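You operate a simulated robot arm through the tools that you are given. There is no shell and no other tool. Be economical: measure what you need, move in short steps, check, and stop when the job is done.

Carry out the task below with a simulated robot arm. There is one attempt and no reset: what you move stays moved.

JOB
Lower both eye shields and wipe them clean with the yellow cloth.
Fine: put the cloth back. What is to be rubbed or washed off counts as gone when no trace of it is left.

The check looks at the end state, three seconds after you hand in, the way a careful person would. Anything else that was tipped, shoved, dropped, spilled or broken makes it a failure. Flat cloth is picked up by pressing the open fingertips on it (5 to 10 N) and closing them slowly along it; thin cloth reads only 2 to 8 mm in the jaws.

ROBOT AND FRAMES
A 6-joint arm with a two-finger gripper, fixed in place. Base frame: the origin is at the foot of the arm, x ahead of it, y to its left, z up. Readings come in m, rad, newtons and seconds.
Its first joint turns from -2.897 to 2.897 rad. Payload 2.45 kg.
The tool frame sits at the grasp point between the pads (the TCP): z along the fingers, y along the line on which they close. The tips reach 0.02 m beyond it. The gripper opens to 0.14 m. The gripper's body begins 0.168 m behind the TCP.
Orientation is that of the tool frame in the base frame, as [roll, pitch, yaw] about the fixed x, y, z axes, in that order (R = Rz(yaw) Ry(pitch) Rx(roll)). With the fingers straight down and closing along the base's y, the tool's x points along the base's -x, its y along +y and its z along -z.

CONTROLS
- The arm moves only by the tool jog_arm. Its argument "moves" is a list of rows, each a list of 7 numbers: the shift along the tool's x, y, z in m, then the turn, a rotation vector about the tool's x, y, z in rad, then the opening, from 0 (shut) to 1 (fully open). In form: [[x, y, z, wx, wy, wz, gripper], ...]. A call has 1 to 12 rows; each row is the pose to reach, as a shift and turn from the pose commanded when the call began, along the tool's axes at that moment. Each row takes 0.2 s and may step no farther than 0.05 m and 0.15 rad from the row before; otherwise, or with a gripper value out of range, the whole call is refused. Where a pose cannot be reached the arm comes as near as it can. A force on the tool above 40 N (or 10 N above the force at the start of the call, whichever is more), or a blocked arm, ends the call early, and 0.2 s more pass. Each finger travels about 0.045 m/s and halts on what it meets, pressing with about 43 N; the grip force reading is that of the motor and also rises with nothing between the fingers. The clock runs only during rows and for 0.2 s after the last one: add rows that repeat a pose to give the fingers time. The reply holds the time, the measured pose of the TCP, the force on the tool along the base axes, the opening and the grip force, in the units named above and with some noise, with the torque about the TCP (base axes, N m) and any sound that the robot's microphone picked up.
- Cameras (640 x 400 px; columns grow to the right, rows downward): "scene" is fixed at [0.0506, 0.6517, 1.7067]; the picture's right is [-0.83, -0.56, 0.00], its down [-0.25, 0.37, -0.90] and it looks along [0.50, -0.74, -0.45] (base axes); focal length 340 px, centre (320, 200). "wrist" rides on the gripper at [0.078, 0.011, -0.209] in the tool frame; the picture's right is [-0.14, 0.99, 0.00], its down [-0.92, -0.13, -0.37] and it looks along [-0.37, -0.05, 0.93] (tool axes); focal length 280 px, centre (320, 200).
- capture(camera): a new picture of that camera. No time passes.
- pixel_to_xyz(camera, pixels): for up to 12 pixels [column, row] of the newest picture of that camera ("zoom" is the newest enlarged one), the place [x, y, z] in the base frame of the surface seen there, good to about 0.002 m. No time passes.
- inspect(camera, box): a new picture of the part [left, top, right, bottom] of that camera's present view, enlarged. No time passes.
- job_done(): hands the job in; it is judged then, once.

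Go step by step. Measure first, check grasps and placings, and put right what went wrong. The budget is 80 turns and 34 pictures, counting those below and the enlarged ones. Unless the task says otherwise, let go and move clear before handing in, and close with one line.

The tools are called as name(argument=value, ...) on one line, values as JSON. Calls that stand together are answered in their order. jog_arm: Moves the arm, as the interface text tells. Its arguments: {"type":"object","properties":{"moves":{"type":"array","items":{"type":"array","items":{"type":"number"}}}},"required":["moves"]} The other tools are called the same way: capture (camera) takes a picture; pixel_to_xyz (camera, pixels) gives the place of the surface under pixels of a picture; inspect (camera, box) takes an enlarged picture of a part of a camera's view; job_done () hands the job in.

At the start:

```text
t: 0.0
tcp_pos: [0.557, -0.0951, 1.478]
tool_rot: [3.141, 0.0, 3.141]
force: [0.3, 0.3, -0.7]
torque: [-0.01, -0.01, 0.01]
grip_width: 0.14
grip_force: 0.1
```

scene: 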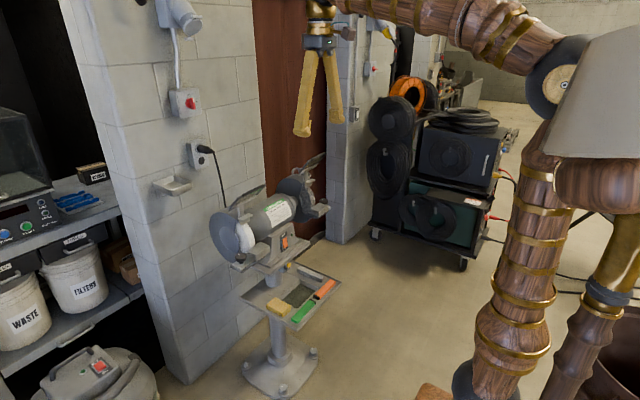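
wrist: 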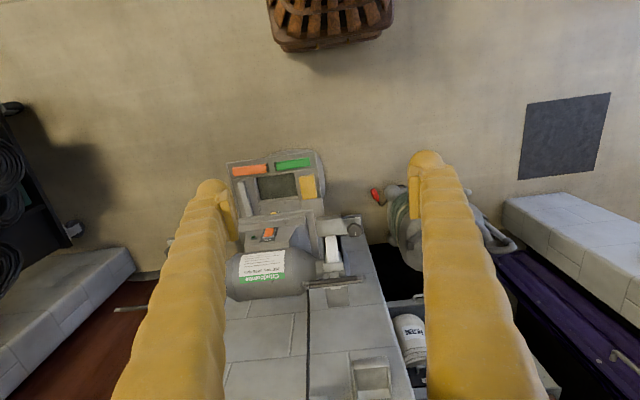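

The scene shows a pedestal bench grinder around (270,225), with a tray below it holding a yellow item at (278,308). I'll enlarge that area to find the shields and the cloth.

inspect(camera="scene", box=[190, 140, 350, 240])

inspect(camera="scene", box=[220, 240, 364, 330])

inspect(camera="wrist", box=[200, 140, 400, 320])

```text
4.00 times, centred on (270, 190) of scene
```

zoom: 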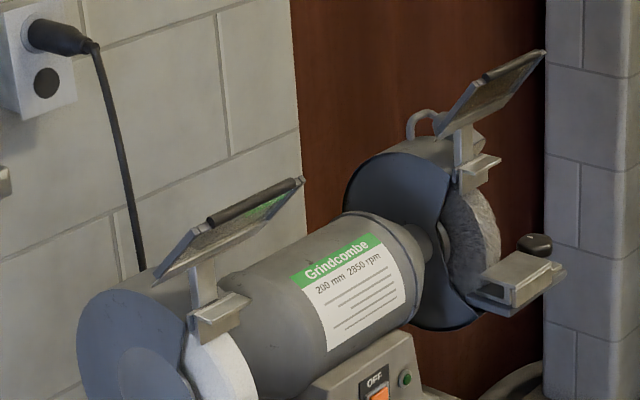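

```text
4.44 times, centred on (292, 285) of scene
```

zoom: 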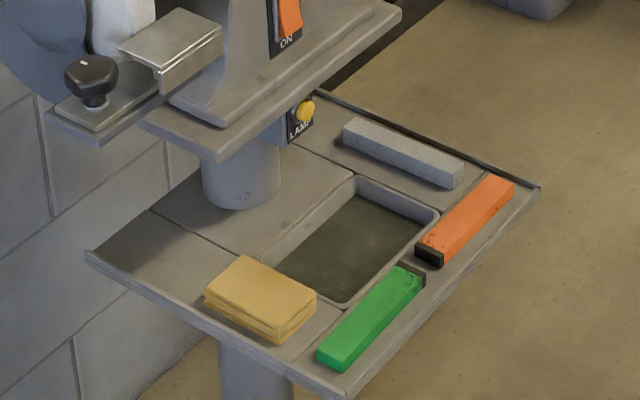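

```text
2.22 times, centred on (300, 230) of wrist
```

zoom: 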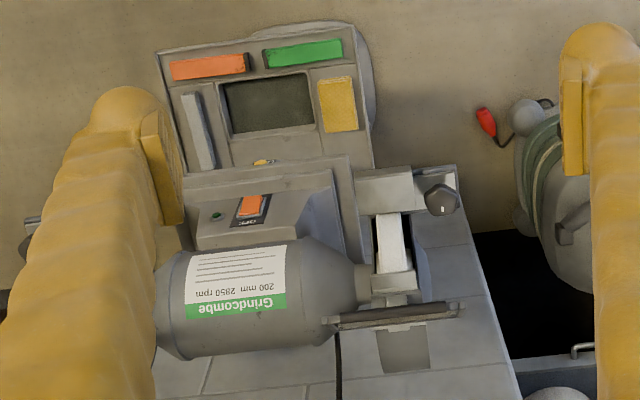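

The zooms show both shields raised, each with a dark bar at its free edge, and the folded cloth in the tray. I'll measure the shields, the cloth and the surrounding parts.

pixel_to_xyz(camera="scene", pixels=[[242.5, 195], [264.5, 185.8], [229.5, 209.5], [257, 194.5], [241, 213], [245, 217.5], [311.5, 158.5], [325.5, 153.5], [299.5, 173], [316, 163.5], [306, 178], [309.5, 182]])

pixel_to_xyz(camera="scene", pixels=[[276, 301], [270, 305], [289, 308], [281, 314], [275, 298.5], [288, 240], [281, 200], [243, 228], [318, 206], [323, 201], [240, 258], [260, 250]])

pixel_to_xyz(camera="zoom", pixels=[[322, 82], [352, 80], [326, 130], [356, 128], [338, 105], [340, 321], [460, 308], [398, 316], [405, 350], [395, 283], [442, 200], [262, 100]])

```text
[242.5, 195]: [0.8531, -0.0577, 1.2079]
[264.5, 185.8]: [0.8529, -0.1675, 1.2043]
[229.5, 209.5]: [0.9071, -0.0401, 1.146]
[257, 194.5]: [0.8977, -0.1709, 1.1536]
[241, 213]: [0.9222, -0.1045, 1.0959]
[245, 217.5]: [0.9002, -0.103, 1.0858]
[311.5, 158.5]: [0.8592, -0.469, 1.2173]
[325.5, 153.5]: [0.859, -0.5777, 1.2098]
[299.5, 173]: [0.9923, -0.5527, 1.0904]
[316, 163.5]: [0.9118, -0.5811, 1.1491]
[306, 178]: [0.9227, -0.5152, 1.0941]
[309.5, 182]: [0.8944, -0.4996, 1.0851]
```

```text
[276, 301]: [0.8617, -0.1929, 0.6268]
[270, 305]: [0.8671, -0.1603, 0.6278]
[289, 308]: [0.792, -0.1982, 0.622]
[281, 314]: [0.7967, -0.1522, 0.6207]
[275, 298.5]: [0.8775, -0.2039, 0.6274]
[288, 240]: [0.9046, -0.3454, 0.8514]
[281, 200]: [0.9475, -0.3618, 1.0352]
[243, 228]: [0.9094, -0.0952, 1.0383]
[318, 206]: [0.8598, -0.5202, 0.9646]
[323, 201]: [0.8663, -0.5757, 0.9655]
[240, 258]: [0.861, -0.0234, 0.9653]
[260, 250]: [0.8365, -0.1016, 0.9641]
```

```text
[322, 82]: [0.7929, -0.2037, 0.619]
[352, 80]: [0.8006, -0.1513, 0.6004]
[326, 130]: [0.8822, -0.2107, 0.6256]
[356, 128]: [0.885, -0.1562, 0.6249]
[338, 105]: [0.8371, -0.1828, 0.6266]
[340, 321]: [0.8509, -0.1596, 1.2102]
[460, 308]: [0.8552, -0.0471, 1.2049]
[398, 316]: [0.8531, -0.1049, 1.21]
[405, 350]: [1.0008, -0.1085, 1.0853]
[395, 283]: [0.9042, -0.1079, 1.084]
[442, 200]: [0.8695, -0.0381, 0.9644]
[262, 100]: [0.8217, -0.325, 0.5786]
```

The shields' free edges are at x≈0.853, z≈1.208, with the wheels at y≈-0.10 and y≈-0.52. The pad is at x 0.79–0.885, y -0.207 to -0.152, top 0.627. Next I'll measure the overhangs above the tray and back the arm up for a better view of the shields.

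pixel_to_xyz(camera="zoom", pixels=[[185, 180], [345, 160], [250, 172], [362, 175], [450, 172], [390, 185], [430, 165], [330, 200], [215, 200], [160, 55], [345, 30], [370, 150]])

jog_arm(moves=[[0, 0, 0, 0, 0, 0, 0.7], [0, 0, 0, 0, 0, 0, 0.3], [0, 0, 0, 0, 0, 0, 0], [0, 0, 0, 0, 0, 0, 0], [-0.05, 0, 0, 0, 0, 0, 0], [-0.1, 0, 0.0, 0, 0, 0, 0], [-0.15, 0, 0.0, 0, 0, 0, 0], [-0.2, 0, 0.0, 0, 0, 0, 0]])

```text
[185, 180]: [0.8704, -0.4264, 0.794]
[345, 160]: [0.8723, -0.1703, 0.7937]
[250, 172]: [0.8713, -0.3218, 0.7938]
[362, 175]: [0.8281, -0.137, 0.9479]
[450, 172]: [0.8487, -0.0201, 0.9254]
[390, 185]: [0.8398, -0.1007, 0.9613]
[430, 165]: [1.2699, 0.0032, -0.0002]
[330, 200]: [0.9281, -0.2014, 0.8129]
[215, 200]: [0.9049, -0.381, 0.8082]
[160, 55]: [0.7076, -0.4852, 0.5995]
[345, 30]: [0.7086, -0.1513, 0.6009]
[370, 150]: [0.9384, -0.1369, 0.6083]
```

```text
t: 1.8
tcp_pos: [0.7571, -0.0969, 1.4776]
tool_rot: [-3.139, 0.001, 3.14]
force: [-0.8, 0.0, 1.5]
torque: [-0.04, -0.15, 0.02]
grip_width: 0.0
grip_force: 14.4
```

The grinder base overhangs from x≈0.87 at z 0.79, and the tool rest from x≈0.83 at z 0.95. I'll need a tilted approach to reach the cloth. First I'll look at the near shield from above.

capture(camera="wrist")

```text
28 pictures are left
```

wrist: 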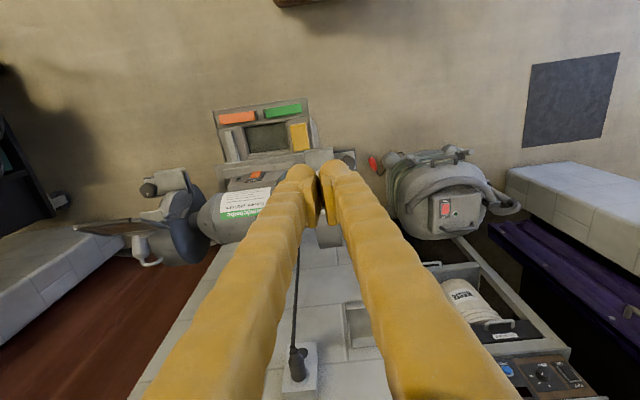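

The fingers hide the shield in this view. I'll bring the closed fingertips behind the near shield's free edge, at x≈0.905 with tip z≈1.185, ready to swing it toward the robot.

jog_arm(moves=[[-0.04, -0.002, 0.0, 0, 0, 0, 0], [-0.08, -0.005, 0.02, 0, 0, 0, 0], [-0.12, -0.008, 0.04, 0, 0, 0, 0], [-0.15, -0.008, 0.07, 0, 0, 0, 0], [-0.15, -0.008, 0.12, 0, 0, 0, 0], [-0.15, -0.008, 0.165, 0, 0, 0, 0], [-0.15, -0.008, 0.21, 0, 0, 0, 0], [-0.15, -0.008, 0.245, 0, 0, 0, 0], [-0.15, -0.008, 0.268, 0, 0, 0, 0]])

inspect(camera="scene", box=[190, 140, 350, 240])

```text
t: 3.8
tcp_pos: [0.9073, -0.1027, 1.2091]
tool_rot: [-3.141, -0.001, 3.141]
force: [0.1, -0.3, 0.8]
torque: [-0.03, -0.01, -0.03]
grip_width: 0.0
grip_force: 29.6
```

```text
4.00 times, centred on (270, 190) of scene
```

zoom: 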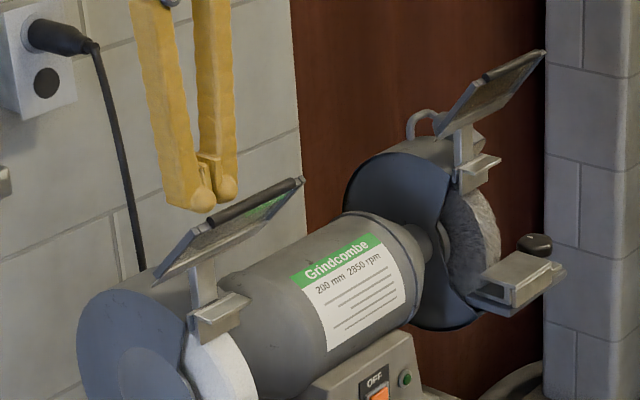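

The fingertips are just behind the panel and clear of everything. I'll sweep them along the hinge arc, toward the robot and down, while watching the force.

jog_arm(moves=[[0.01, 0, 0.0, 0, 0, 0, 0], [0.02, 0, 0.002, 0, 0, 0, 0], [0.031, 0, 0.007, 0, 0, 0, 0], [0.042, 0, 0.014, 0, 0, 0, 0], [0.052, 0, 0.021, 0, 0, 0, 0], [0.064, 0, 0.034, 0, 0, 0, 0], [0.075, 0, 0.0485, 0, 0, 0, 0]])

inspect(camera="scene", box=[190, 140, 350, 240])

```text
t: 5.4
tcp_pos: [0.8317, -0.1045, 1.1616]
tool_rot: [3.141, 0.0, -3.141]
force: [-0.6, 0.6, -0.6]
torque: [0.0, -0.03, 0.04]
grip_width: 0.0
grip_force: 29.0
```

```text
4.00 times, centred on (270, 190) of scene
```

zoom: 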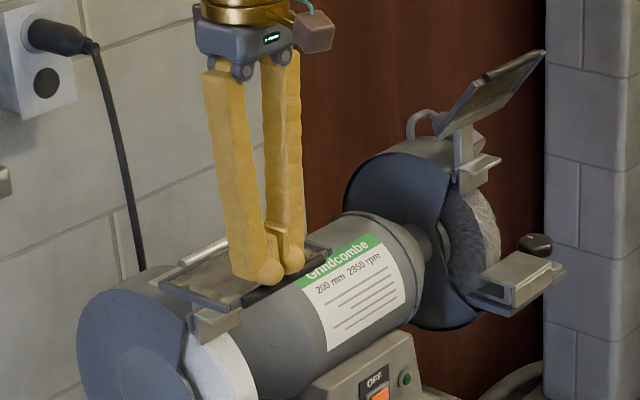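

The panel swung down freely with almost no force and is now near horizontal. I'll continue along the arc.

jog_arm(moves=[[0.007, 0, 0.015, 0, 0, 0, 0], [0.011, 0, 0.03, 0, 0, 0, 0], [0.013, 0, 0.042, 0, 0, 0, 0], [0.013, 0, 0.054, 0, 0, 0, 0]])

inspect(camera="scene", box=[190, 140, 350, 240])

```text
t: 6.3
tcp_pos: [0.8212, -0.1039, 1.1196]
tool_rot: [-3.14, 0.008, -3.141]
force: [-4.1, 2.8, 18.1]
torque: [0.05, -0.09, 0.08]
grip_width: 0.0061
grip_force: 29.2
stopped in row 4: the force on the tool passed its limit at 57 N (the readings are from after the stop); the commanded pose is now the measured one
```

```text
4.00 times, centred on (270, 190) of scene
```

zoom: 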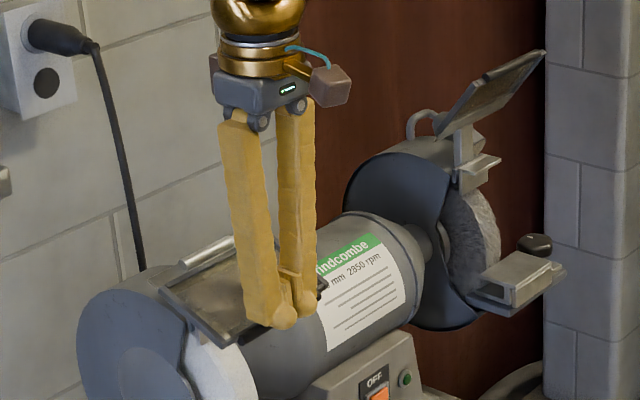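

The force jump at z≈1.12 indicates the near shield has reached its lower stop. I'll lift off, then move to the far shield along a path above everything.

jog_arm(moves=[[0, 0, -0.03, 0, 0, 0, 0], [0, 0, -0.08, 0, 0, 0, 0], [0, 0, -0.13, 0, 0, 0, 0], [0, 0, -0.18, 0, 0, 0, 0], [0, -0.05, -0.2, 0, 0, 0, 0], [0, -0.1, -0.2, 0, 0, 0, 0], [0, -0.15, -0.2, 0, 0, 0, 0], [0, -0.2, -0.2, 0, 0, 0, 0], [0, -0.25, -0.2, 0, 0, 0, 0], [0, -0.3, -0.2, 0, 0, 0, 0], [0, -0.35, -0.2, 0, 0, 0, 0], [0, -0.4, -0.2, 0, 0, 0, 0]])

jog_arm(moves=[[-0.03, -0.01, 0, 0, 0, 0, 0], [-0.06, -0.02, 0, 0, 0, 0, 0], [-0.09, -0.02, 0, 0, 0, 0, 0], [-0.09, -0.02, 0.02, 0, 0, 0, 0], [-0.09, -0.02, 0.02, 0, 0, 0, 0]])

inspect(camera="scene", box=[190, 140, 350, 240])

```text
refused: row 5 steps farther than a row can; nothing moved
```

```text
t: 6.7
tcp_pos: [0.8373, -0.1108, 1.1261]
tool_rot: [-3.139, 0.007, -3.14]
force: [-10.5, 1.5, 17.4]
torque: [0.01, -0.09, 0.07]
grip_width: 0.0057
grip_force: 29.0
stopped in row 1: the force on the tool passed its limit at 98 N (the readings are from after the stop); the commanded pose is now the measured one
```

```text
4.00 times, centred on (270, 190) of scene
```

zoom: 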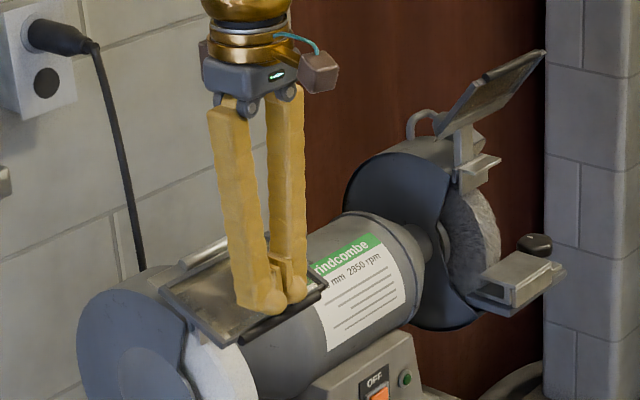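

The first call was refused, so the second pushed sideways against the lowered shield. The picture shows nothing broken. I'll lift straight up with legal steps and make one dependent move at a time from now on.

jog_arm(moves=[[0, 0, -0.03, 0, 0, 0, 0], [0, 0, -0.075, 0, 0, 0, 0], [0, 0, -0.12, 0, 0, 0, 0], [0, 0, -0.165, 0, 0, 0, 0], [0, 0, -0.2, 0, 0, 0, 0], [0, -0.045, -0.2, 0, 0, 0, 0], [0, -0.09, -0.2, 0, 0, 0, 0], [0, -0.135, -0.2, 0, 0, 0, 0], [0, -0.18, -0.2, 0, 0, 0, 0], [0, -0.225, -0.2, 0, 0, 0, 0], [0, -0.27, -0.2, 0, 0, 0, 0]])

```text
t: 9.1
tcp_pos: [0.839, -0.3794, 1.3248]
tool_rot: [-3.14, 0.003, -3.14]
force: [-0.3, 1.1, 0.8]
torque: [-0.03, -0.05, 0.01]
grip_width: 0.0
grip_force: 29.5
```

The arm is clear at z 1.32. Next it goes above the area behind the far shield.

jog_arm(moves=[[-0.015, -0.04, 0, 0, 0, 0, 0], [-0.03, -0.08, 0, 0, 0, 0, 0], [-0.05, -0.12, 0, 0, 0, 0, 0], [-0.07, -0.145, 0, 0, 0, 0, 0], [-0.07, -0.145, 0.04, 0, 0, 0, 0], [-0.07, -0.145, 0.04, 0, 0, 0, 0]])

capture(camera="wrist")

```text
t: 10.5
tcp_pos: [0.9076, -0.5263, 1.2848]
tool_rot: [-3.14, 0.005, -3.141]
force: [0.0, 0.5, 0.1]
torque: [-0.02, 0.04, 0.0]
grip_width: 0.0
grip_force: 29.3
```

```text
23 pictures are left
```

wrist: 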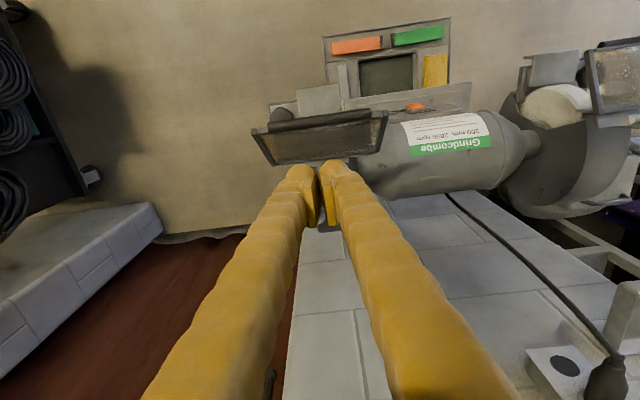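

The reach is fine and the tips are behind the far shield at (320,135). I'll descend and repeat the sweep, stopping just short of the end stop.

jog_arm(moves=[[0, 0, 0.04, 0, 0, 0, 0], [0, 0, 0.075, 0, 0, 0, 0], [0.01, 0, 0.075, 0, 0, 0, 0], [0.02, 0, 0.077, 0, 0, 0, 0], [0.031, 0, 0.082, 0, 0, 0, 0], [0.042, 0, 0.089, 0, 0, 0, 0], [0.052, 0, 0.096, 0, 0, 0, 0], [0.064, 0, 0.109, 0, 0, 0, 0], [0.075, 0, 0.1235, 0, 0, 0, 0], [0.082, 0, 0.1385, 0, 0, 0, 0], [0.086, 0, 0.153, 0, 0, 0, 0], [0.088, 0, 0.163, 0, 0, 0, 0]])

```text
t: 13.1
tcp_pos: [0.82, -0.5256, 1.1213]
tool_rot: [3.14, 0.005, -3.141]
force: [0.2, 0.0, 0.0]
torque: [0.0, -0.02, -0.01]
grip_width: 0.0
grip_force: 29.4
```

jog_arm(moves=[[0, 0, 0.003, 0, 0, 0, 0], [0, 0, 0.006, 0, 0, 0, 0], [0, 0, 0.008, 0, 0, 0, 0]])

inspect(camera="scene", box=[190, 140, 350, 240])

```text
t: 13.8
tcp_pos: [0.8224, -0.5256, 1.1195]
tool_rot: [-3.135, 0.012, -3.141]
force: [-1.0, -1.5, 11.9]
torque: [0.02, -0.1, 0.03]
grip_width: 0.0058
grip_force: 29.4
stopped in row 3: the force on the tool passed its limit at 44 N (the readings are from after the stop); the commanded pose is now the measured one
```

```text
4.00 times, centred on (270, 190) of scene
```

zoom: 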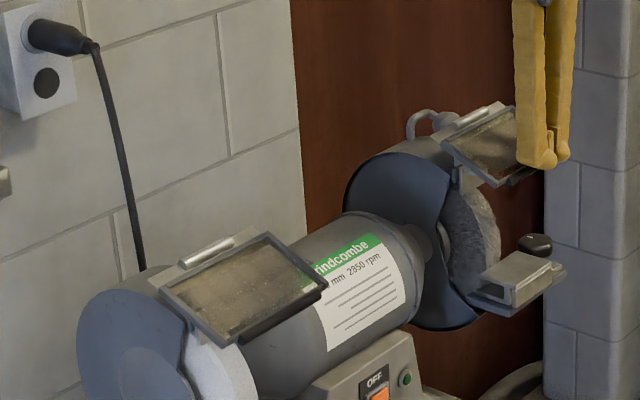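

Both shields are at their stops, and dust is visible on the upper faces. I'll measure both panel planes from this zoom while lifting clear.

pixel_to_xyz(camera="zoom", pixels=[[168, 288], [266, 240], [317, 283], [222, 336], [240, 285], [215, 250], [447, 142], [502, 110], [490, 178], [270, 315], [180, 264], [238, 240]])

jog_arm(moves=[[0, 0, -0.03, 0, 0, 0, 0], [0, 0, -0.075, 0, 0, 0, 0], [0.03, 0.03, -0.1, 0, 0, 0, 0], [0.06, 0.06, -0.12, 0, 0, 0, 0], [0.09, 0.09, -0.14, 0, 0, 0, 0], [0.12, 0.12, -0.15, 0, 0, 0, 0]])

inspect(camera="scene", box=[220, 180, 284, 220])

inspect(camera="scene", box=[288, 155, 352, 195])

```text
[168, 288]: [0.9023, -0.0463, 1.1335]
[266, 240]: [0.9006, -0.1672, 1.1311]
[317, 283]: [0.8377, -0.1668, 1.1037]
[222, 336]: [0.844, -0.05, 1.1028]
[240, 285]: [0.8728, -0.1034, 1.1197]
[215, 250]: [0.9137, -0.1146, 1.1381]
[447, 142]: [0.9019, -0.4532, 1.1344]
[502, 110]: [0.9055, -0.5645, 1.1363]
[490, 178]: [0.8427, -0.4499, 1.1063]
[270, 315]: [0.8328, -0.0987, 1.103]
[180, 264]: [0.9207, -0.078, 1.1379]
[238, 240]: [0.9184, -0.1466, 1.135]
```

```text
t: 15.2
tcp_pos: [0.6981, -0.4062, 1.2683]
tool_rot: [-3.139, 0.008, -3.141]
force: [-0.3, 0.5, -1.2]
torque: [0.09, 0.06, -0.01]
grip_width: 0.0002
grip_force: 29.8
```

```text
10.00 times, centred on (252, 200) of scene
```

zoom: 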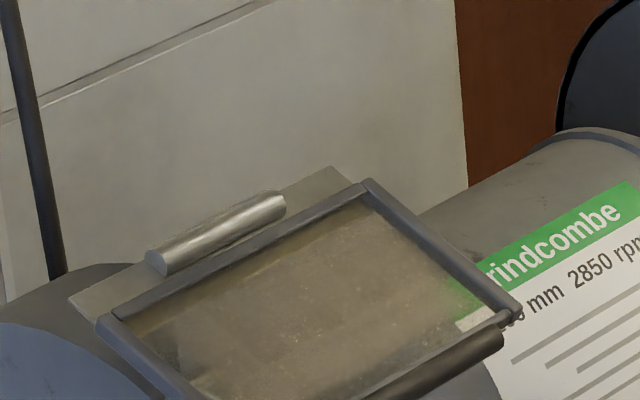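

```text
10.00 times, centred on (320, 175) of scene
```

zoom: 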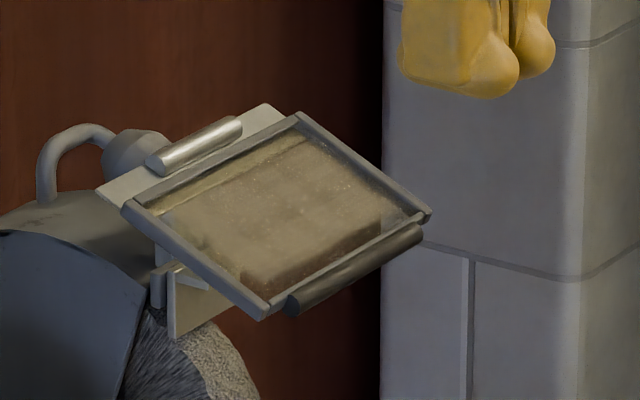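

The glass plane runs from (x 0.838, z 1.104) up to (x 0.902, z 1.133), about a 25° slope, and dust covers the whole glass. I'll descend in front of the grinder toward the cloth, tilting the tool about 20° and opening the gripper part way.

jog_arm(moves=[[0.006, 0.028, 0.033, 0, -0.04, 0, 0.57], [0.012, 0.056, 0.067, 0, -0.09, 0, 0.57], [0.018, 0.085, 0.1, 0, -0.13, 0, 0.57], [0.024, 0.113, 0.134, 0, -0.18, 0, 0.57], [0.03, 0.141, 0.167, 0, -0.22, 0, 0.57], [0.036, 0.17, 0.2, 0, -0.27, 0, 0.57], [0.042, 0.198, 0.235, 0, -0.31, 0, 0.57], [0.048, 0.226, 0.268, 0, -0.35, 0, 0.57], [0.048, 0.226, 0.268, 0, -0.35, 0, 0.57]])

```text
t: 17.2
tcp_pos: [0.6545, -0.1803, 0.9961]
tool_rot: [-3.138, 0.362, -3.14]
force: [0.4, -0.9, -0.1]
torque: [0.0, -0.01, 0.04]
grip_width: 0.0797
grip_force: 0.1
```

The tilt is right, with the fingers pointing toward +x. I'll come down in front of the overhangs to a pre-grasp position and take a wrist look.

jog_arm(moves=[[0.006, 0, 0.05, 0, 0, 0, 0.57], [0.013, 0, 0.098, 0, 0, 0, 0.57], [0.02, 0, 0.147, 0, 0, 0, 0.57], [0.026, 0, 0.19, 0, 0, 0, 0.57], [0.01, 0, 0.23, 0, 0, 0, 0.57], [-0.01, 0, 0.27, 0, 0, 0, 0.57], [-0.033, 0, 0.305, 0, 0, 0, 0.57], [-0.033, 0, 0.305, 0, 0, 0, 0.57]])

capture(camera="wrist")

```text
refused: row 1 steps farther than a row can; nothing moved
```

```text
19 pictures are left
```

wrist: 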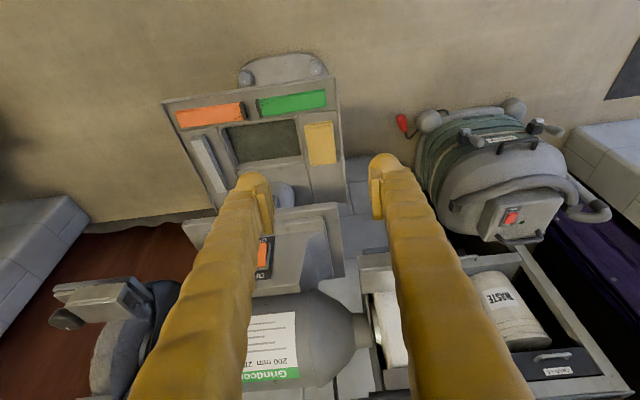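

The first row was slightly too long and was refused, so I'll send the same descent with shorter steps.

jog_arm(moves=[[0.005, 0, 0.045, 0, 0, 0, 0.57], [0.011, 0, 0.09, 0, 0, 0, 0.57], [0.017, 0, 0.135, 0, 0, 0, 0.57], [0.023, 0, 0.18, 0, 0, 0, 0.57], [0.01, 0, 0.22, 0, 0, 0, 0.57], [-0.01, 0, 0.26, 0, 0, 0, 0.57], [-0.033, 0, 0.295, 0, 0, 0, 0.57], [-0.033, 0, 0.3, 0, 0, 0, 0.57]])

capture(camera="wrist")

```text
t: 19.0
tcp_pos: [0.7903, -0.181, 0.7285]
tool_rot: [-3.138, 0.361, -3.138]
force: [-0.2, 0.5, -0.5]
torque: [-0.02, 0.05, 0.03]
grip_width: 0.0802
grip_force: 0.0
```

```text
18 pictures are left
```

wrist: 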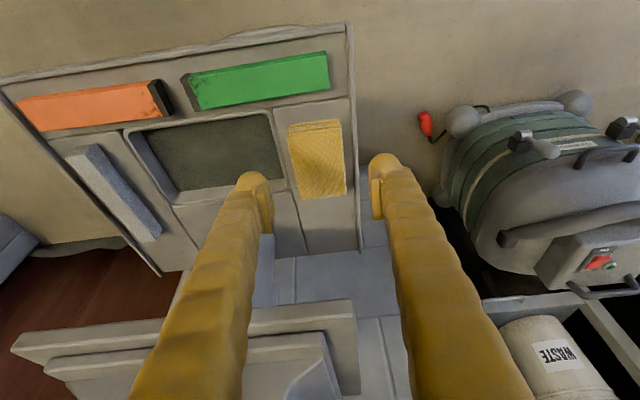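

pixel_to_xyz(camera="wrist", pixels=[[290, 132], [340, 124], [299, 192], [345, 190], [318, 160], [285, 165], [352, 165], [316, 122], [320, 205], [345, 205], [325, 90], [270, 105]])

```text
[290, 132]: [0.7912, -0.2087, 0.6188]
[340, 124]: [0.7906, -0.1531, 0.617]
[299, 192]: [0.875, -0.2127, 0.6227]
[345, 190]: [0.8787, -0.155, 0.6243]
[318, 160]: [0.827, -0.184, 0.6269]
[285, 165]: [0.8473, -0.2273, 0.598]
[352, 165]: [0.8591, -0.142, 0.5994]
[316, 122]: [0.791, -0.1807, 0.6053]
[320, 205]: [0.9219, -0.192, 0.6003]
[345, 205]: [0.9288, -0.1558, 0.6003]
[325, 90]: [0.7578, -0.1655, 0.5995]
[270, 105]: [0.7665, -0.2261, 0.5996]
```

The pad spans y -0.21 to -0.153, with its top at 0.627 on a tray at 0.599. I'll lower the open fingers around its sides at mid-length and close them.

jog_arm(moves=[[-0.001, 0, 0.04, 0, 0, 0, 0.57], [-0.002, 0, 0.075, 0, 0, 0, 0.57], [-0.003, 0, 0.103, 0, 0, 0, 0.57], [-0.003, 0, 0.103, 0, 0, 0, 0.5], [-0.003, 0, 0.103, 0, 0, 0, 0.42], [-0.003, 0, 0.103, 0, 0, 0, 0.36], [-0.003, 0, 0.103, 0, 0, 0, 0.3], [-0.003, 0, 0.103, 0, 0, 0, 0.24]])

capture(camera="wrist")

```text
t: 20.8
tcp_pos: [0.8301, -0.1806, 0.6321]
tool_rot: [-3.137, 0.36, -3.139]
force: [0.6, 1.2, -0.6]
torque: [0.01, -0.01, -0.01]
grip_width: 0.0603
grip_force: 42.3
```

```text
17 pictures are left
```

wrist: 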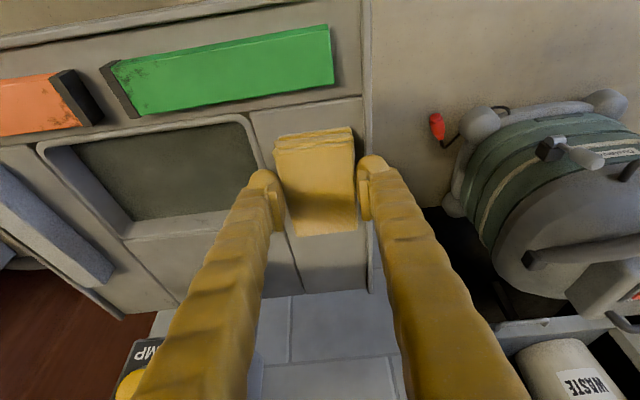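

The pad is held firmly at 60 mm with 42 N of grip. I'll lift it and retrace the path out in front of the grinder.

jog_arm(moves=[[-0.005, 0, -0.02, 0, 0, 0, 0.24], [0.0, 0, -0.06, 0, 0, 0, 0.24], [0.003, 0, -0.108, 0, 0, 0, 0.24], [0.026, 0, -0.143, 0, 0, 0, 0.24], [0.046, 0, -0.183, 0, 0, 0, 0.24], [0.059, 0, -0.223, 0, 0, 0, 0.24], [0.059, 0, -0.268, 0, 0, 0, 0.24], [0.059, 0, -0.313, 0, 0, 0, 0.24], [0.059, 0, -0.358, 0, 0, 0, 0.24], [0.059, 0, -0.403, 0, 0, 0, 0.24]])

capture(camera="wrist")

```text
t: 23.0
tcp_pos: [0.6328, -0.1812, 0.9904]
tool_rot: [-3.138, 0.358, -3.14]
force: [0.3, 0.3, -0.8]
torque: [-0.01, -0.01, -0.06]
grip_width: 0.06
grip_force: 42.7
```

```text
16 pictures are left
```

wrist: 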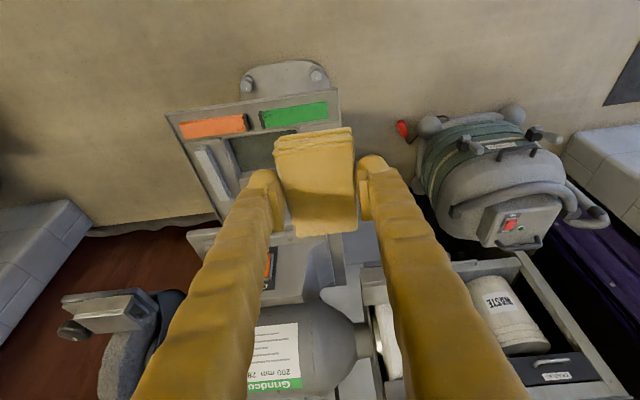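

The pad is held securely. It is 90 mm long but the glass is only about 67 mm along the slope, so I'll yaw it 90° to run its long side along y, raising to z≈1.24 in free space.

jog_arm(moves=[[-0.008, 0, -0.0213, 0.05, 0, 0.1338, 0.24], [-0.016, 0, -0.0426, 0.1, 0, 0.2676, 0.24], [-0.024, 0, -0.0638, 0.15, 0, 0.4014, 0.24], [-0.032, 0, -0.0851, 0.2, 0, 0.5353, 0.24], [-0.04, 0, -0.1064, 0.25, 0, 0.669, 0.24], [-0.048, 0, -0.1277, 0.3, 0, 0.803, 0.24], [-0.056, 0, -0.149, 0.35, 0, 0.9367, 0.24], [-0.064, 0, -0.17, 0.4, 0, 1.0705, 0.24], [-0.072, 0, -0.1915, 0.45, 0, 1.2044, 0.24], [-0.08, 0, -0.213, 0.5, 0, 1.3382, 0.24], [-0.0875, 0, -0.234, 0.55, 0, 1.472, 0.24], [-0.0875, 0, -0.234, 0.55, 0, 1.472, 0.24]])

```text
t: 25.6
tcp_pos: [0.6325, -0.1787, 1.2392]
tool_rot: [3.139, 0.362, 1.569]
force: [0.6, 0.1, -0.6]
torque: [0.0, 0.01, -0.01]
grip_width: 0.0602
grip_force: 43.0
```

The yaw is as planned. Now I'll tilt the pad parallel to the glass and move to a 6 cm standoff along the glass normal.

jog_arm(moves=[[0.0145, 0.033, 0.0013, -0.07, 0, 0.026, 0.24], [0.029, 0.066, 0.0026, -0.14, 0, 0.052, 0.24], [0.0435, 0.099, 0.004, -0.21, 0, 0.078, 0.24], [0.058, 0.132, 0.0053, -0.28, 0, 0.104, 0.24], [0.0725, 0.165, 0.0066, -0.35, 0, 0.13, 0.24], [0.087, 0.1985, 0.008, -0.419, 0, 0.156, 0.24], [0.087, 0.1985, 0.008, -0.419, 0, 0.156, 0.24]])

inspect(camera="scene", box=[206, 140, 302, 200])

```text
t: 27.2
tcp_pos: [0.8312, -0.1005, 1.2008]
tool_rot: [2.664, 0.324, 1.41]
force: [0.3, 0.7, -0.4]
torque: [0.03, 0.01, 0.04]
grip_width: 0.0601
grip_force: 42.9
```

```text
6.67 times, centred on (254, 170) of scene
```

zoom: 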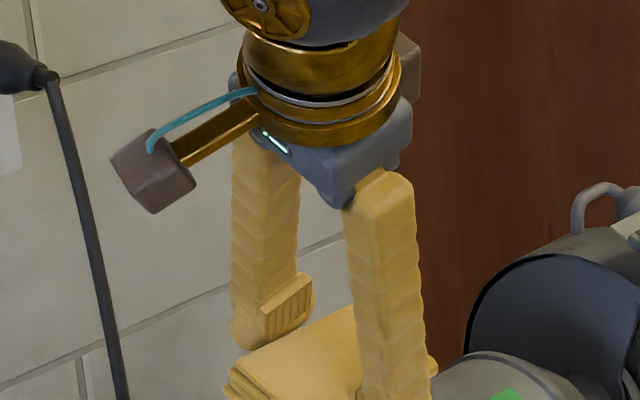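

The pad is parallel to the glass and over it. I'll advance along the normal in small steps until the force rises.

jog_arm(moves=[[0.007, 0, 0.0187, 0, 0, 0, 0.24], [0.014, 0, 0.0375, 0, 0, 0, 0.24], [0.0175, 0, 0.0469, 0, 0, 0, 0.24], [0.0189, 0, 0.0506, 0, 0, 0, 0.24], [0.0196, 0, 0.0525, 0, 0, 0, 0.24], [0.0203, 0, 0.0543, 0, 0, 0, 0.24]])

```text
t: 28.6
tcp_pos: [0.8556, -0.1011, 1.151]
tool_rot: [2.666, 0.325, 1.411]
force: [-0.7, -0.1, -0.2]
torque: [0.02, 0.01, -0.02]
grip_width: 0.0602
grip_force: 43.0
```

There's no contact yet at 56 mm of travel. I'll continue in about 1 mm steps.

jog_arm(moves=[[0.0004, 0, 0.001, 0, 0, 0, 0.24], [0.0007, 0, 0.002, 0, 0, 0, 0.24], [0.0011, 0, 0.003, 0, 0, 0, 0.24], [0.0014, 0, 0.0038, 0, 0, 0, 0.24]])

```text
t: 29.6
tcp_pos: [0.8576, -0.1016, 1.1469]
tool_rot: [2.664, 0.325, 1.411]
force: [-4.3, 0.5, 7.3]
torque: [-0.08, 0.29, -0.06]
grip_width: 0.0601
grip_force: 42.5
```

Contact is made at about 8.5 N, as predicted. I'll scrub gently along y and along the slope, keeping this pressure.

jog_arm(moves=[[0.007, 0, -0.0026, 0, 0, 0, 0.24], [0.013, 0, -0.0048, 0, 0, 0, 0.24], [0.013, 0.005, -0.0048, 0, 0, 0, 0.24], [0.004, 0.005, -0.0015, 0, 0, 0, 0.24], [-0.005, 0.005, 0.0019, 0, 0, 0, 0.24], [-0.013, 0.005, 0.0048, 0, 0, 0, 0.24], [-0.013, 0, 0.0048, 0, 0, 0, 0.24], [-0.013, -0.005, 0.0048, 0, 0, 0, 0.24], [-0.005, -0.005, 0.0019, 0, 0, 0, 0.24], [0.004, -0.005, -0.0015, 0, 0, 0, 0.24], [0.013, -0.005, -0.0048, 0, 0, 0, 0.24], [0, 0, 0, 0, 0, 0, 0.24]])

```text
t: 32.2
tcp_pos: [0.8575, -0.1, 1.1467]
tool_rot: [2.665, 0.322, 1.411]
force: [-6.4, 4.4, 7.3]
torque: [0.12, 0.37, -0.11]
grip_width: 0.06
grip_force: 42.6
```

The scrub finished with pressure held. I'll lift off along the normal and shift toward the far shield so the scene camera can see the result.

jog_arm(moves=[[-0.014, 0, -0.0375, 0, 0, 0, 0.24], [-0.028, 0, -0.075, 0, 0, 0, 0.24], [-0.042, 0, -0.112, 0, 0, 0, 0.24], [-0.079, 0, -0.098, 0, 0, 0, 0.24], [-0.116, 0, -0.084, 0, 0, 0, 0.24], [-0.154, 0, -0.07, 0, 0, 0, 0.24], [-0.191, 0, -0.056, 0, 0, 0, 0.24], [-0.229, 0, -0.042, 0, 0, 0, 0.24]])

inspect(camera="scene", box=[220, 190, 284, 230])

```text
t: 34.0
tcp_pos: [0.8058, -0.3026, 1.2531]
tool_rot: [2.667, 0.324, 1.41]
force: [0.9, 0.9, -0.1]
torque: [0.0, 0.0, 0.0]
grip_width: 0.0602
grip_force: 43.8
```

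```text
10.00 times, centred on (252, 210) of scene
```

zoom: 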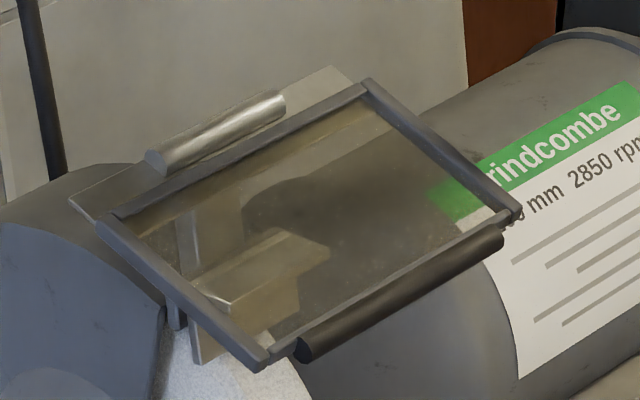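

Most of the dust is gone, but there's still a faint brownish strip along the upper edge and specks near the front edge. I'll measure the inner glass corners, the frame height and the residue positions.

pixel_to_xyz(camera="zoom", pixels=[[130, 224], [366, 112], [488, 208], [270, 338], [300, 220], [240, 155], [430, 150], [190, 295], [380, 275], [235, 170], [420, 165], [400, 250]])

```text
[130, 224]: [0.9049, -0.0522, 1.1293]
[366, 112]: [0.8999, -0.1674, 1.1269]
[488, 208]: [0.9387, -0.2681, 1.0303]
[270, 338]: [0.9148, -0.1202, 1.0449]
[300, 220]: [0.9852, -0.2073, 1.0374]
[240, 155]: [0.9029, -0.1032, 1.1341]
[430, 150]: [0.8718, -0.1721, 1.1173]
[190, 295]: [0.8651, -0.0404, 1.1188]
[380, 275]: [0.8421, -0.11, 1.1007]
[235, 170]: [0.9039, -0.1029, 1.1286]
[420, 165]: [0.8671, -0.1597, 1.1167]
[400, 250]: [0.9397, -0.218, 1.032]
```

Useful finding: dirty glass returns a depth while clean glass reads through to what's behind it. Residue remains along the top strip (x≈0.905) and the side edges, and the frame stands about 5 mm above the glass. I'll wipe the far shield first with wider strokes, starting at a standoff above it.

jog_arm(moves=[[-0.035, 0.0006, 0.025, 0, 0, 0, 0.24], [-0.07, 0.0012, 0.05, 0, 0, 0, 0.24], [-0.105, 0.0018, 0.076, 0, 0, 0, 0.24], [-0.14, 0.0024, 0.101, 0, 0, 0, 0.24], [-0.175, 0.003, 0.126, 0, 0, 0, 0.24], [-0.175, 0.003, 0.126, 0, 0, 0, 0.24]])

capture(camera="wrist")

```text
t: 35.4
tcp_pos: [0.8346, -0.5094, 1.2063]
tool_rot: [2.665, 0.327, 1.41]
force: [0.2, -0.2, -0.9]
torque: [-0.01, -0.02, 0.01]
grip_width: 0.0604
grip_force: 43.5
```

```text
13 pictures are left
```

wrist: 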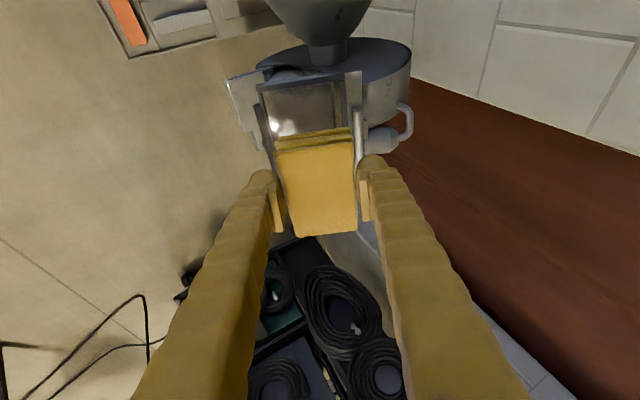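

The pad is aligned between the frame rails at (270,115) and (355,100). I'll approach the far glass along its normal.

jog_arm(moves=[[0.007, 0, 0.0187, 0, 0, 0, 0.24], [0.014, 0, 0.0375, 0, 0, 0, 0.24], [0.0185, 0, 0.0496, 0, 0, 0, 0.24], [0.02, 0, 0.0534, 0, 0, 0, 0.24], [0.0206, 0, 0.0553, 0, 0, 0, 0.24], [0.021, 0, 0.0563, 0, 0, 0, 0.24], [0.0214, 0, 0.0572, 0, 0, 0, 0.24]])

```text
t: 37.0
tcp_pos: [0.8593, -0.509, 1.1511]
tool_rot: [2.666, 0.325, 1.411]
force: [-0.4, -0.3, -0.6]
torque: [0.04, 0.0, 0.02]
grip_width: 0.0602
grip_force: 43.5
```

jog_arm(moves=[[0.0004, 0, 0.001, 0, 0, 0, 0.24], [0.0007, 0, 0.002, 0, 0, 0, 0.24], [0.0011, 0, 0.003, 0, 0, 0, 0.24], [0.0014, 0, 0.0038, 0, 0, 0, 0.24]])

```text
t: 38.0
tcp_pos: [0.8622, -0.5096, 1.1468]
tool_rot: [2.665, 0.323, 1.411]
force: [-8.4, -0.5, 16.3]
torque: [-0.02, 0.61, 0.01]
grip_width: 0.0602
grip_force: 42.3
```

The pad is in contact at about 18 N. I'll back off a hair and scrub with wider strokes.

jog_arm(moves=[[0.0069, 0, -0.003, 0, 0, 0, 0.24], [0.0129, 0, -0.0052, 0, 0, 0, 0.24], [0.0129, 0.004, -0.0052, 0, 0, 0, 0.24], [0.0129, 0.008, -0.0052, 0, 0, 0, 0.24], [0.0039, 0.008, -0.0019, 0, 0, 0, 0.24], [-0.0051, 0.008, 0.0015, 0, 0, 0, 0.24], [-0.0141, 0.008, 0.0048, 0, 0, 0, 0.24], [-0.0141, 0.008, 0.0048, 0, 0, 0, 0.24], [-0.0141, 0.003, 0.0048, 0, 0, 0, 0.24], [0, 0.002, -0.0004, 0, 0, 0, 0.24]])

```text
t: 40.2
tcp_pos: [0.8641, -0.51, 1.148]
tool_rot: [2.665, 0.324, 1.411]
force: [-6.1, -6.3, 10.7]
torque: [-0.16, 0.43, 0.09]
grip_width: 0.0602
grip_force: 43.1
```

Those strokes finished without tripping a limit, still at about 12 N. Next is the same along the lower half.

jog_arm(moves=[[0, -0.006, 0, 0, 0, 0, 0.24], [0, -0.011, 0, 0, 0, 0, 0.24], [0.0075, -0.011, -0.0028, 0, 0, 0, 0.24], [0.0145, -0.011, -0.0054, 0, 0, 0, 0.24], [0.0145, -0.011, -0.0054, 0, 0, 0, 0.24], [0.0145, -0.004, -0.0054, 0, 0, 0, 0.24], [0.0145, -0.011, -0.0054, 0, 0, 0, 0.24], [0.005, -0.011, -0.0019, 0, 0, 0, 0.24], [-0.005, -0.011, 0.0019, 0, 0, 0, 0.24], [-0.0145, -0.011, 0.0054, 0, 0, 0, 0.24], [-0.0145, -0.005, 0.0054, 0, 0, 0, 0.24], [-0.0145, 0.002, 0.0054, 0, 0, 0, 0.24]])

```text
t: 42.8
tcp_pos: [0.8649, -0.5254, 1.1495]
tool_rot: [2.666, 0.325, 1.409]
force: [-5.0, 0.2, 4.7]
torque: [0.01, 0.24, 0.06]
grip_width: 0.0602
grip_force: 42.7
```

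The far shield's full scrub is done. I'll lift off and return over the near shield for a second, wider pass.

jog_arm(moves=[[-0.0117, 0, -0.0313, 0, 0, 0, 0.24], [-0.0233, 0, -0.0627, 0, 0, 0, 0.24], [-0.035, 0, -0.094, 0, 0, 0, 0.24], [0.009, 0, -0.1105, 0, 0, 0, 0.24], [0.0533, 0, -0.127, 0, 0, 0, 0.24], [0.0975, 0, -0.1437, 0, 0, 0, 0.24], [0.142, 0, -0.16, 0, 0, 0, 0.24], [0.186, 0, -0.1768, 0, 0, 0, 0.24], [0.23, 0, -0.193, 0, 0, 0, 0.24], [0.2745, 0, -0.21, 0, 0, 0, 0.24], [0.319, 0, -0.2264, 0, 0, 0, 0.24], [0.363, 0, -0.243, 0, 0, 0, 0.24]])

inspect(camera="scene", box=[288, 155, 352, 195])

```text
t: 45.4
tcp_pos: [0.8217, -0.0979, 1.2372]
tool_rot: [2.664, 0.325, 1.409]
force: [0.3, 0.2, 0.0]
torque: [-0.04, -0.03, -0.04]
grip_width: 0.0602
grip_force: 42.8
```

```text
10.00 times, centred on (320, 175) of scene
```

zoom: 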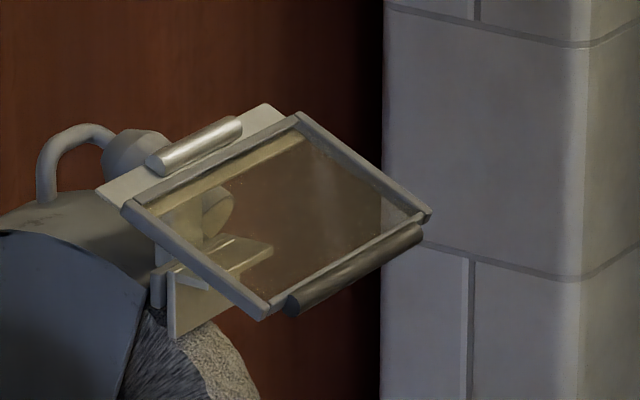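

The far shield is mostly clear, with a faint haze near (335,190) and a top strip at (260,160). I'll probe points across the glass for residue.

pixel_to_xyz(camera="zoom", pixels=[[150, 212], [220, 178], [295, 138], [325, 150], [370, 180], [410, 212], [335, 190], [300, 200], [360, 230], [310, 265], [270, 295], [215, 255]])

```text
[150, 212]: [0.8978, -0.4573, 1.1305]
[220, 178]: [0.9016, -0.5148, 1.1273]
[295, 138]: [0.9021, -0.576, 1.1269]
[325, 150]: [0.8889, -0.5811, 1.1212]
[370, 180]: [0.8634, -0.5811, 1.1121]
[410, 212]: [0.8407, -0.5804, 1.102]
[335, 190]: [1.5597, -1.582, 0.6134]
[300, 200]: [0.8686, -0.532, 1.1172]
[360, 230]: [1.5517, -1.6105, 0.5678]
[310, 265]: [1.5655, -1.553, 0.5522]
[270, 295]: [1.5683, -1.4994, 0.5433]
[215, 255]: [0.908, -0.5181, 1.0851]
```

Most edge readings turn out to be frame walls or the plate behind the glass. One centre point (300,200) still reads dirt on the far glass, so both need another thorough pass. Near glass first: approach.

jog_arm(moves=[[0.01, -0.0005, 0.035, 0, 0, 0, 0.24], [0.019, -0.001, 0.065, 0, 0, 0, 0.24], [0.0245, -0.0015, 0.084, 0, 0, 0, 0.24], [0.0264, -0.0015, 0.091, 0, 0, 0, 0.24], [0.0271, -0.0015, 0.0929, 0, 0, 0, 0.24], [0.0274, -0.0015, 0.0938, 0, 0, 0, 0.24]])

```text
t: 46.8
tcp_pos: [0.8618, -0.106, 1.1484]
tool_rot: [2.665, 0.324, 1.412]
force: [0.8, 1.3, 0.5]
torque: [0.05, 0.04, 0.0]
grip_width: 0.0602
grip_force: 42.9
```

The pad is just above contact. I'll press about 1.5 mm further and make long strokes in three lanes.

jog_arm(moves=[[0.0006, 0, 0.0016, 0, 0, 0, 0.24], [0.0081, 0, -0.0012, 0, 0, 0, 0.24], [0.0156, 0, -0.004, 0, 0, 0, 0.24], [0.0156, 0.007, -0.004, 0, 0, 0, 0.24], [0.0056, 0.007, -0.0003, 0, 0, 0, 0.24], [-0.0044, 0.007, 0.0035, 0, 0, 0, 0.24], [-0.0144, 0.007, 0.0072, 0, 0, 0, 0.24], [-0.0144, 0, 0.0072, 0, 0, 0, 0.24], [-0.0144, -0.007, 0.0072, 0, 0, 0, 0.24], [-0.0044, -0.007, 0.0035, 0, 0, 0, 0.24], [0.0056, -0.007, -0.0003, 0, 0, 0, 0.24], [0.0156, -0.007, -0.004, 0, 0, 0, 0.24]])

```text
t: 49.4
tcp_pos: [0.856, -0.0913, 1.1458]
tool_rot: [2.665, 0.325, 1.41]
force: [-0.3, -0.6, 1.3]
torque: [0.01, 0.1, 0.05]
grip_width: 0.0604
grip_force: 42.9
```

The pressure faded at this end of the stroke. I'll press 1.5 mm deeper and repeat all lanes.

jog_arm(moves=[[0.0006, 0, 0.0015, 0, 0, 0, 0.24], [-0.0094, 0, 0.0052, 0, 0, 0, 0.24], [-0.0194, 0, 0.009, 0, 0, 0, 0.24], [-0.0294, 0, 0.0127, 0, 0, 0, 0.24], [-0.0294, 0.007, 0.0127, 0, 0, 0, 0.24], [-0.0144, 0.007, 0.0071, 0, 0, 0, 0.24], [0.0006, 0.007, 0.0015, 0, 0, 0, 0.24], [0.0006, 0.014, 0.0015, 0, 0, 0, 0.24], [-0.0094, 0.014, 0.0052, 0, 0, 0, 0.24], [-0.0194, 0.014, 0.009, 0, 0, 0, 0.24], [-0.0294, 0.014, 0.0127, 0, 0, 0, 0.24], [-0.0144, 0.007, 0.0071, 0, 0, 0, 0.24]])

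```text
t: 52.0
tcp_pos: [0.8633, -0.1074, 1.1475]
tool_rot: [2.663, 0.327, 1.41]
force: [-7.0, -10.4, 26.6]
torque: [-0.27, 0.0, -0.01]
grip_width: 0.0602
grip_force: 42.9
```

That pass was pressed firmly. I'll lift, travel over the far shield, and inspect the near one from there.

jog_arm(moves=[[-0.0117, 0, -0.0313, 0, 0, 0, 0.24], [-0.0233, 0, -0.0627, 0, 0, 0, 0.24], [-0.035, 0, -0.094, 0, 0, 0, 0.24], [-0.077, 0, -0.0783, 0, 0, 0, 0.24], [-0.119, 0, -0.0626, 0, 0, 0, 0.24], [-0.161, 0, -0.047, 0, 0, 0, 0.24], [-0.203, 0, -0.0312, 0, 0, 0, 0.24], [-0.245, 0, -0.0155, 0, 0, 0, 0.24], [-0.287, 0, 0.0, 0, 0, 0, 0.24], [-0.329, 0, 0.016, 0, 0, 0, 0.24], [-0.371, 0, 0.0315, 0, 0, 0, 0.24], [-0.413, 0, 0.047, 0, 0, 0, 0.24]])

inspect(camera="scene", box=[220, 190, 284, 230])

```text
t: 54.6
tcp_pos: [0.8197, -0.5112, 1.2391]
tool_rot: [2.666, 0.327, 1.409]
force: [0.1, -0.6, -0.8]
torque: [0.0, 0.0, -0.01]
grip_width: 0.0601
grip_force: 42.9
```

```text
10.00 times, centred on (252, 210) of scene
```

zoom: 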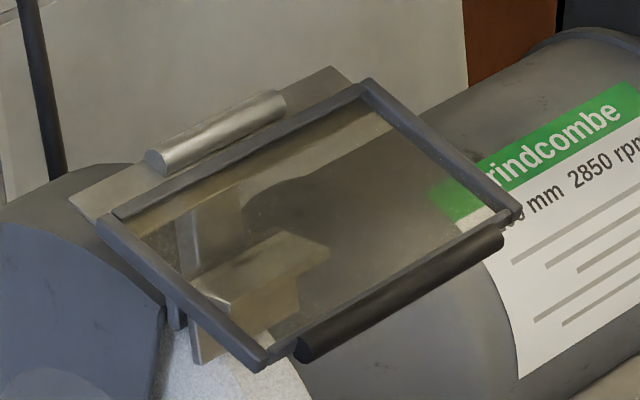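

Noticeably clearer. I'll probe a grid across the near glass for leftover dirt.

pixel_to_xyz(camera="zoom", pixels=[[160, 235], [220, 220], [260, 240], [300, 240], [340, 200], [380, 160], [420, 185], [460, 205], [400, 240], [350, 270], [300, 310], [250, 320]])

pixel_to_xyz(camera="zoom", pixels=[[170, 250], [200, 280], [230, 300], [270, 200], [310, 170], [350, 140], [385, 130], [440, 170], [470, 210], [430, 225], [325, 290], [280, 280]])

```text
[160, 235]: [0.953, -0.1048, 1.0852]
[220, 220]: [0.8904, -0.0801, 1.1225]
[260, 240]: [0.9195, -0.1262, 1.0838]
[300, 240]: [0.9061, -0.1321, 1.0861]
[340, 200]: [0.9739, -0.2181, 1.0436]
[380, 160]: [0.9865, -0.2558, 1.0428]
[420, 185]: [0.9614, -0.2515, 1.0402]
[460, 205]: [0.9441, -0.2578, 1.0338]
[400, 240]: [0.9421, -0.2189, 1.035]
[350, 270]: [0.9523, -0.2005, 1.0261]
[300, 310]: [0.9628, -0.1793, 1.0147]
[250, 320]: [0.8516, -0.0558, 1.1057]
```

```text
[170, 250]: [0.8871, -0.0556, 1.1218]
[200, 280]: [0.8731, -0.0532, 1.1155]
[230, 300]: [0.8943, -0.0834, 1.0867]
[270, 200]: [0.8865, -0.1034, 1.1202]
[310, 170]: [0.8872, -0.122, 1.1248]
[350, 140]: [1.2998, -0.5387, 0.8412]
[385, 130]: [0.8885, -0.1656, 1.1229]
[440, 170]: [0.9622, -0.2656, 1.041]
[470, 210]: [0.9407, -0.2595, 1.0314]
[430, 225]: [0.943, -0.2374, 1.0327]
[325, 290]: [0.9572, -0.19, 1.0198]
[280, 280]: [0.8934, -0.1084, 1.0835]
```

Most points now read through. Several near-edge points sit on a plane about 5 mm lower, possibly a frame lip or residue on the underside. I'll zoom closer to tell which.

inspect(camera="scene", box=[228, 198, 260, 218])

inspect(camera="scene", box=[246, 204, 274, 224])

```text
16.00 times, centred on (244, 208) of scene
```

zoom: 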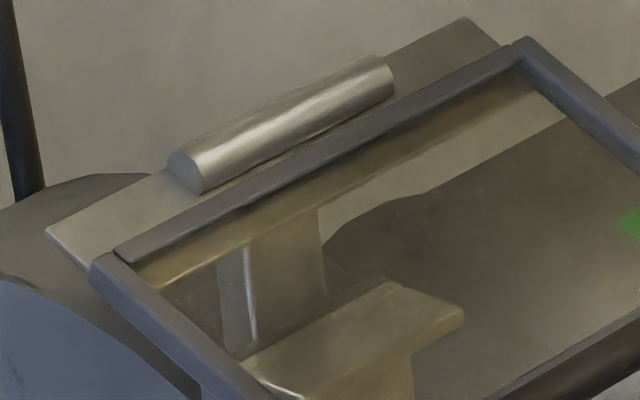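

```text
16.00 times, centred on (260, 214) of scene
```

zoom: 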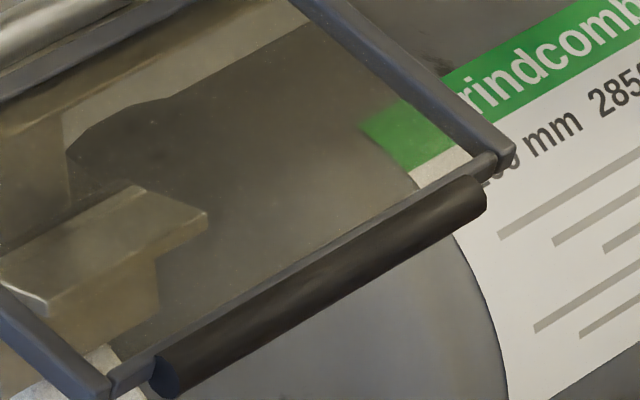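

The lower-plane strip is the mounting plate seen through the glass. A faint haze is still left on the glass itself, such as the blurred green near (380,130). I'll give each shield more firm passes, far shield first.

jog_arm(moves=[[0.0095, 0, 0.029, 0, 0, 0, 0.24], [0.0205, 0, 0.06, 0, 0, 0, 0.24], [0.0305, 0, 0.086, 0, 0, 0, 0.24], [0.033, 0, 0.0922, 0, 0, 0, 0.24], [0.0337, 0, 0.0941, 0, 0, 0, 0.24], [0.034, 0, 0.095, 0, 0, 0, 0.24]])

```text
t: 56.0
tcp_pos: [0.8644, -0.5122, 1.1476]
tool_rot: [2.665, 0.326, 1.409]
force: [-5.4, 1.5, 5.1]
torque: [0.08, 0.25, 0.0]
grip_width: 0.0603
grip_force: 43.1
```

There's light contact. Pressing slightly more, I'll do full strokes in three lanes.

jog_arm(moves=[[0.0083, 0, -0.0022, 0, 0, 0, 0.24], [0.0162, 0, -0.0052, 0, 0, 0, 0.24], [0.0162, 0.007, -0.0052, 0, 0, 0, 0.24], [0.0056, 0.007, -0.0012, 0, 0, 0, 0.24], [-0.005, 0.007, 0.0027, 0, 0, 0, 0.24], [-0.0156, 0.007, 0.0067, 0, 0, 0, 0.24], [-0.0156, 0, 0.0067, 0, 0, 0, 0.24], [0.0003, 0, 0.0008, 0, 0, 0, 0.24], [0.0162, 0, -0.0052, 0, 0, 0, 0.24], [0.0162, -0.007, -0.0052, 0, 0, 0, 0.24], [0.0003, -0.007, 0.0008, 0, 0, 0, 0.24], [-0.0156, -0.007, 0.0067, 0, 0, 0, 0.24]])

```text
t: 58.6
tcp_pos: [0.8576, -0.5276, 1.144]
tool_rot: [2.666, 0.326, 1.41]
force: [-11.1, 10.5, 21.9]
torque: [0.13, -0.03, -0.03]
grip_width: 0.0606
grip_force: 43.2
```

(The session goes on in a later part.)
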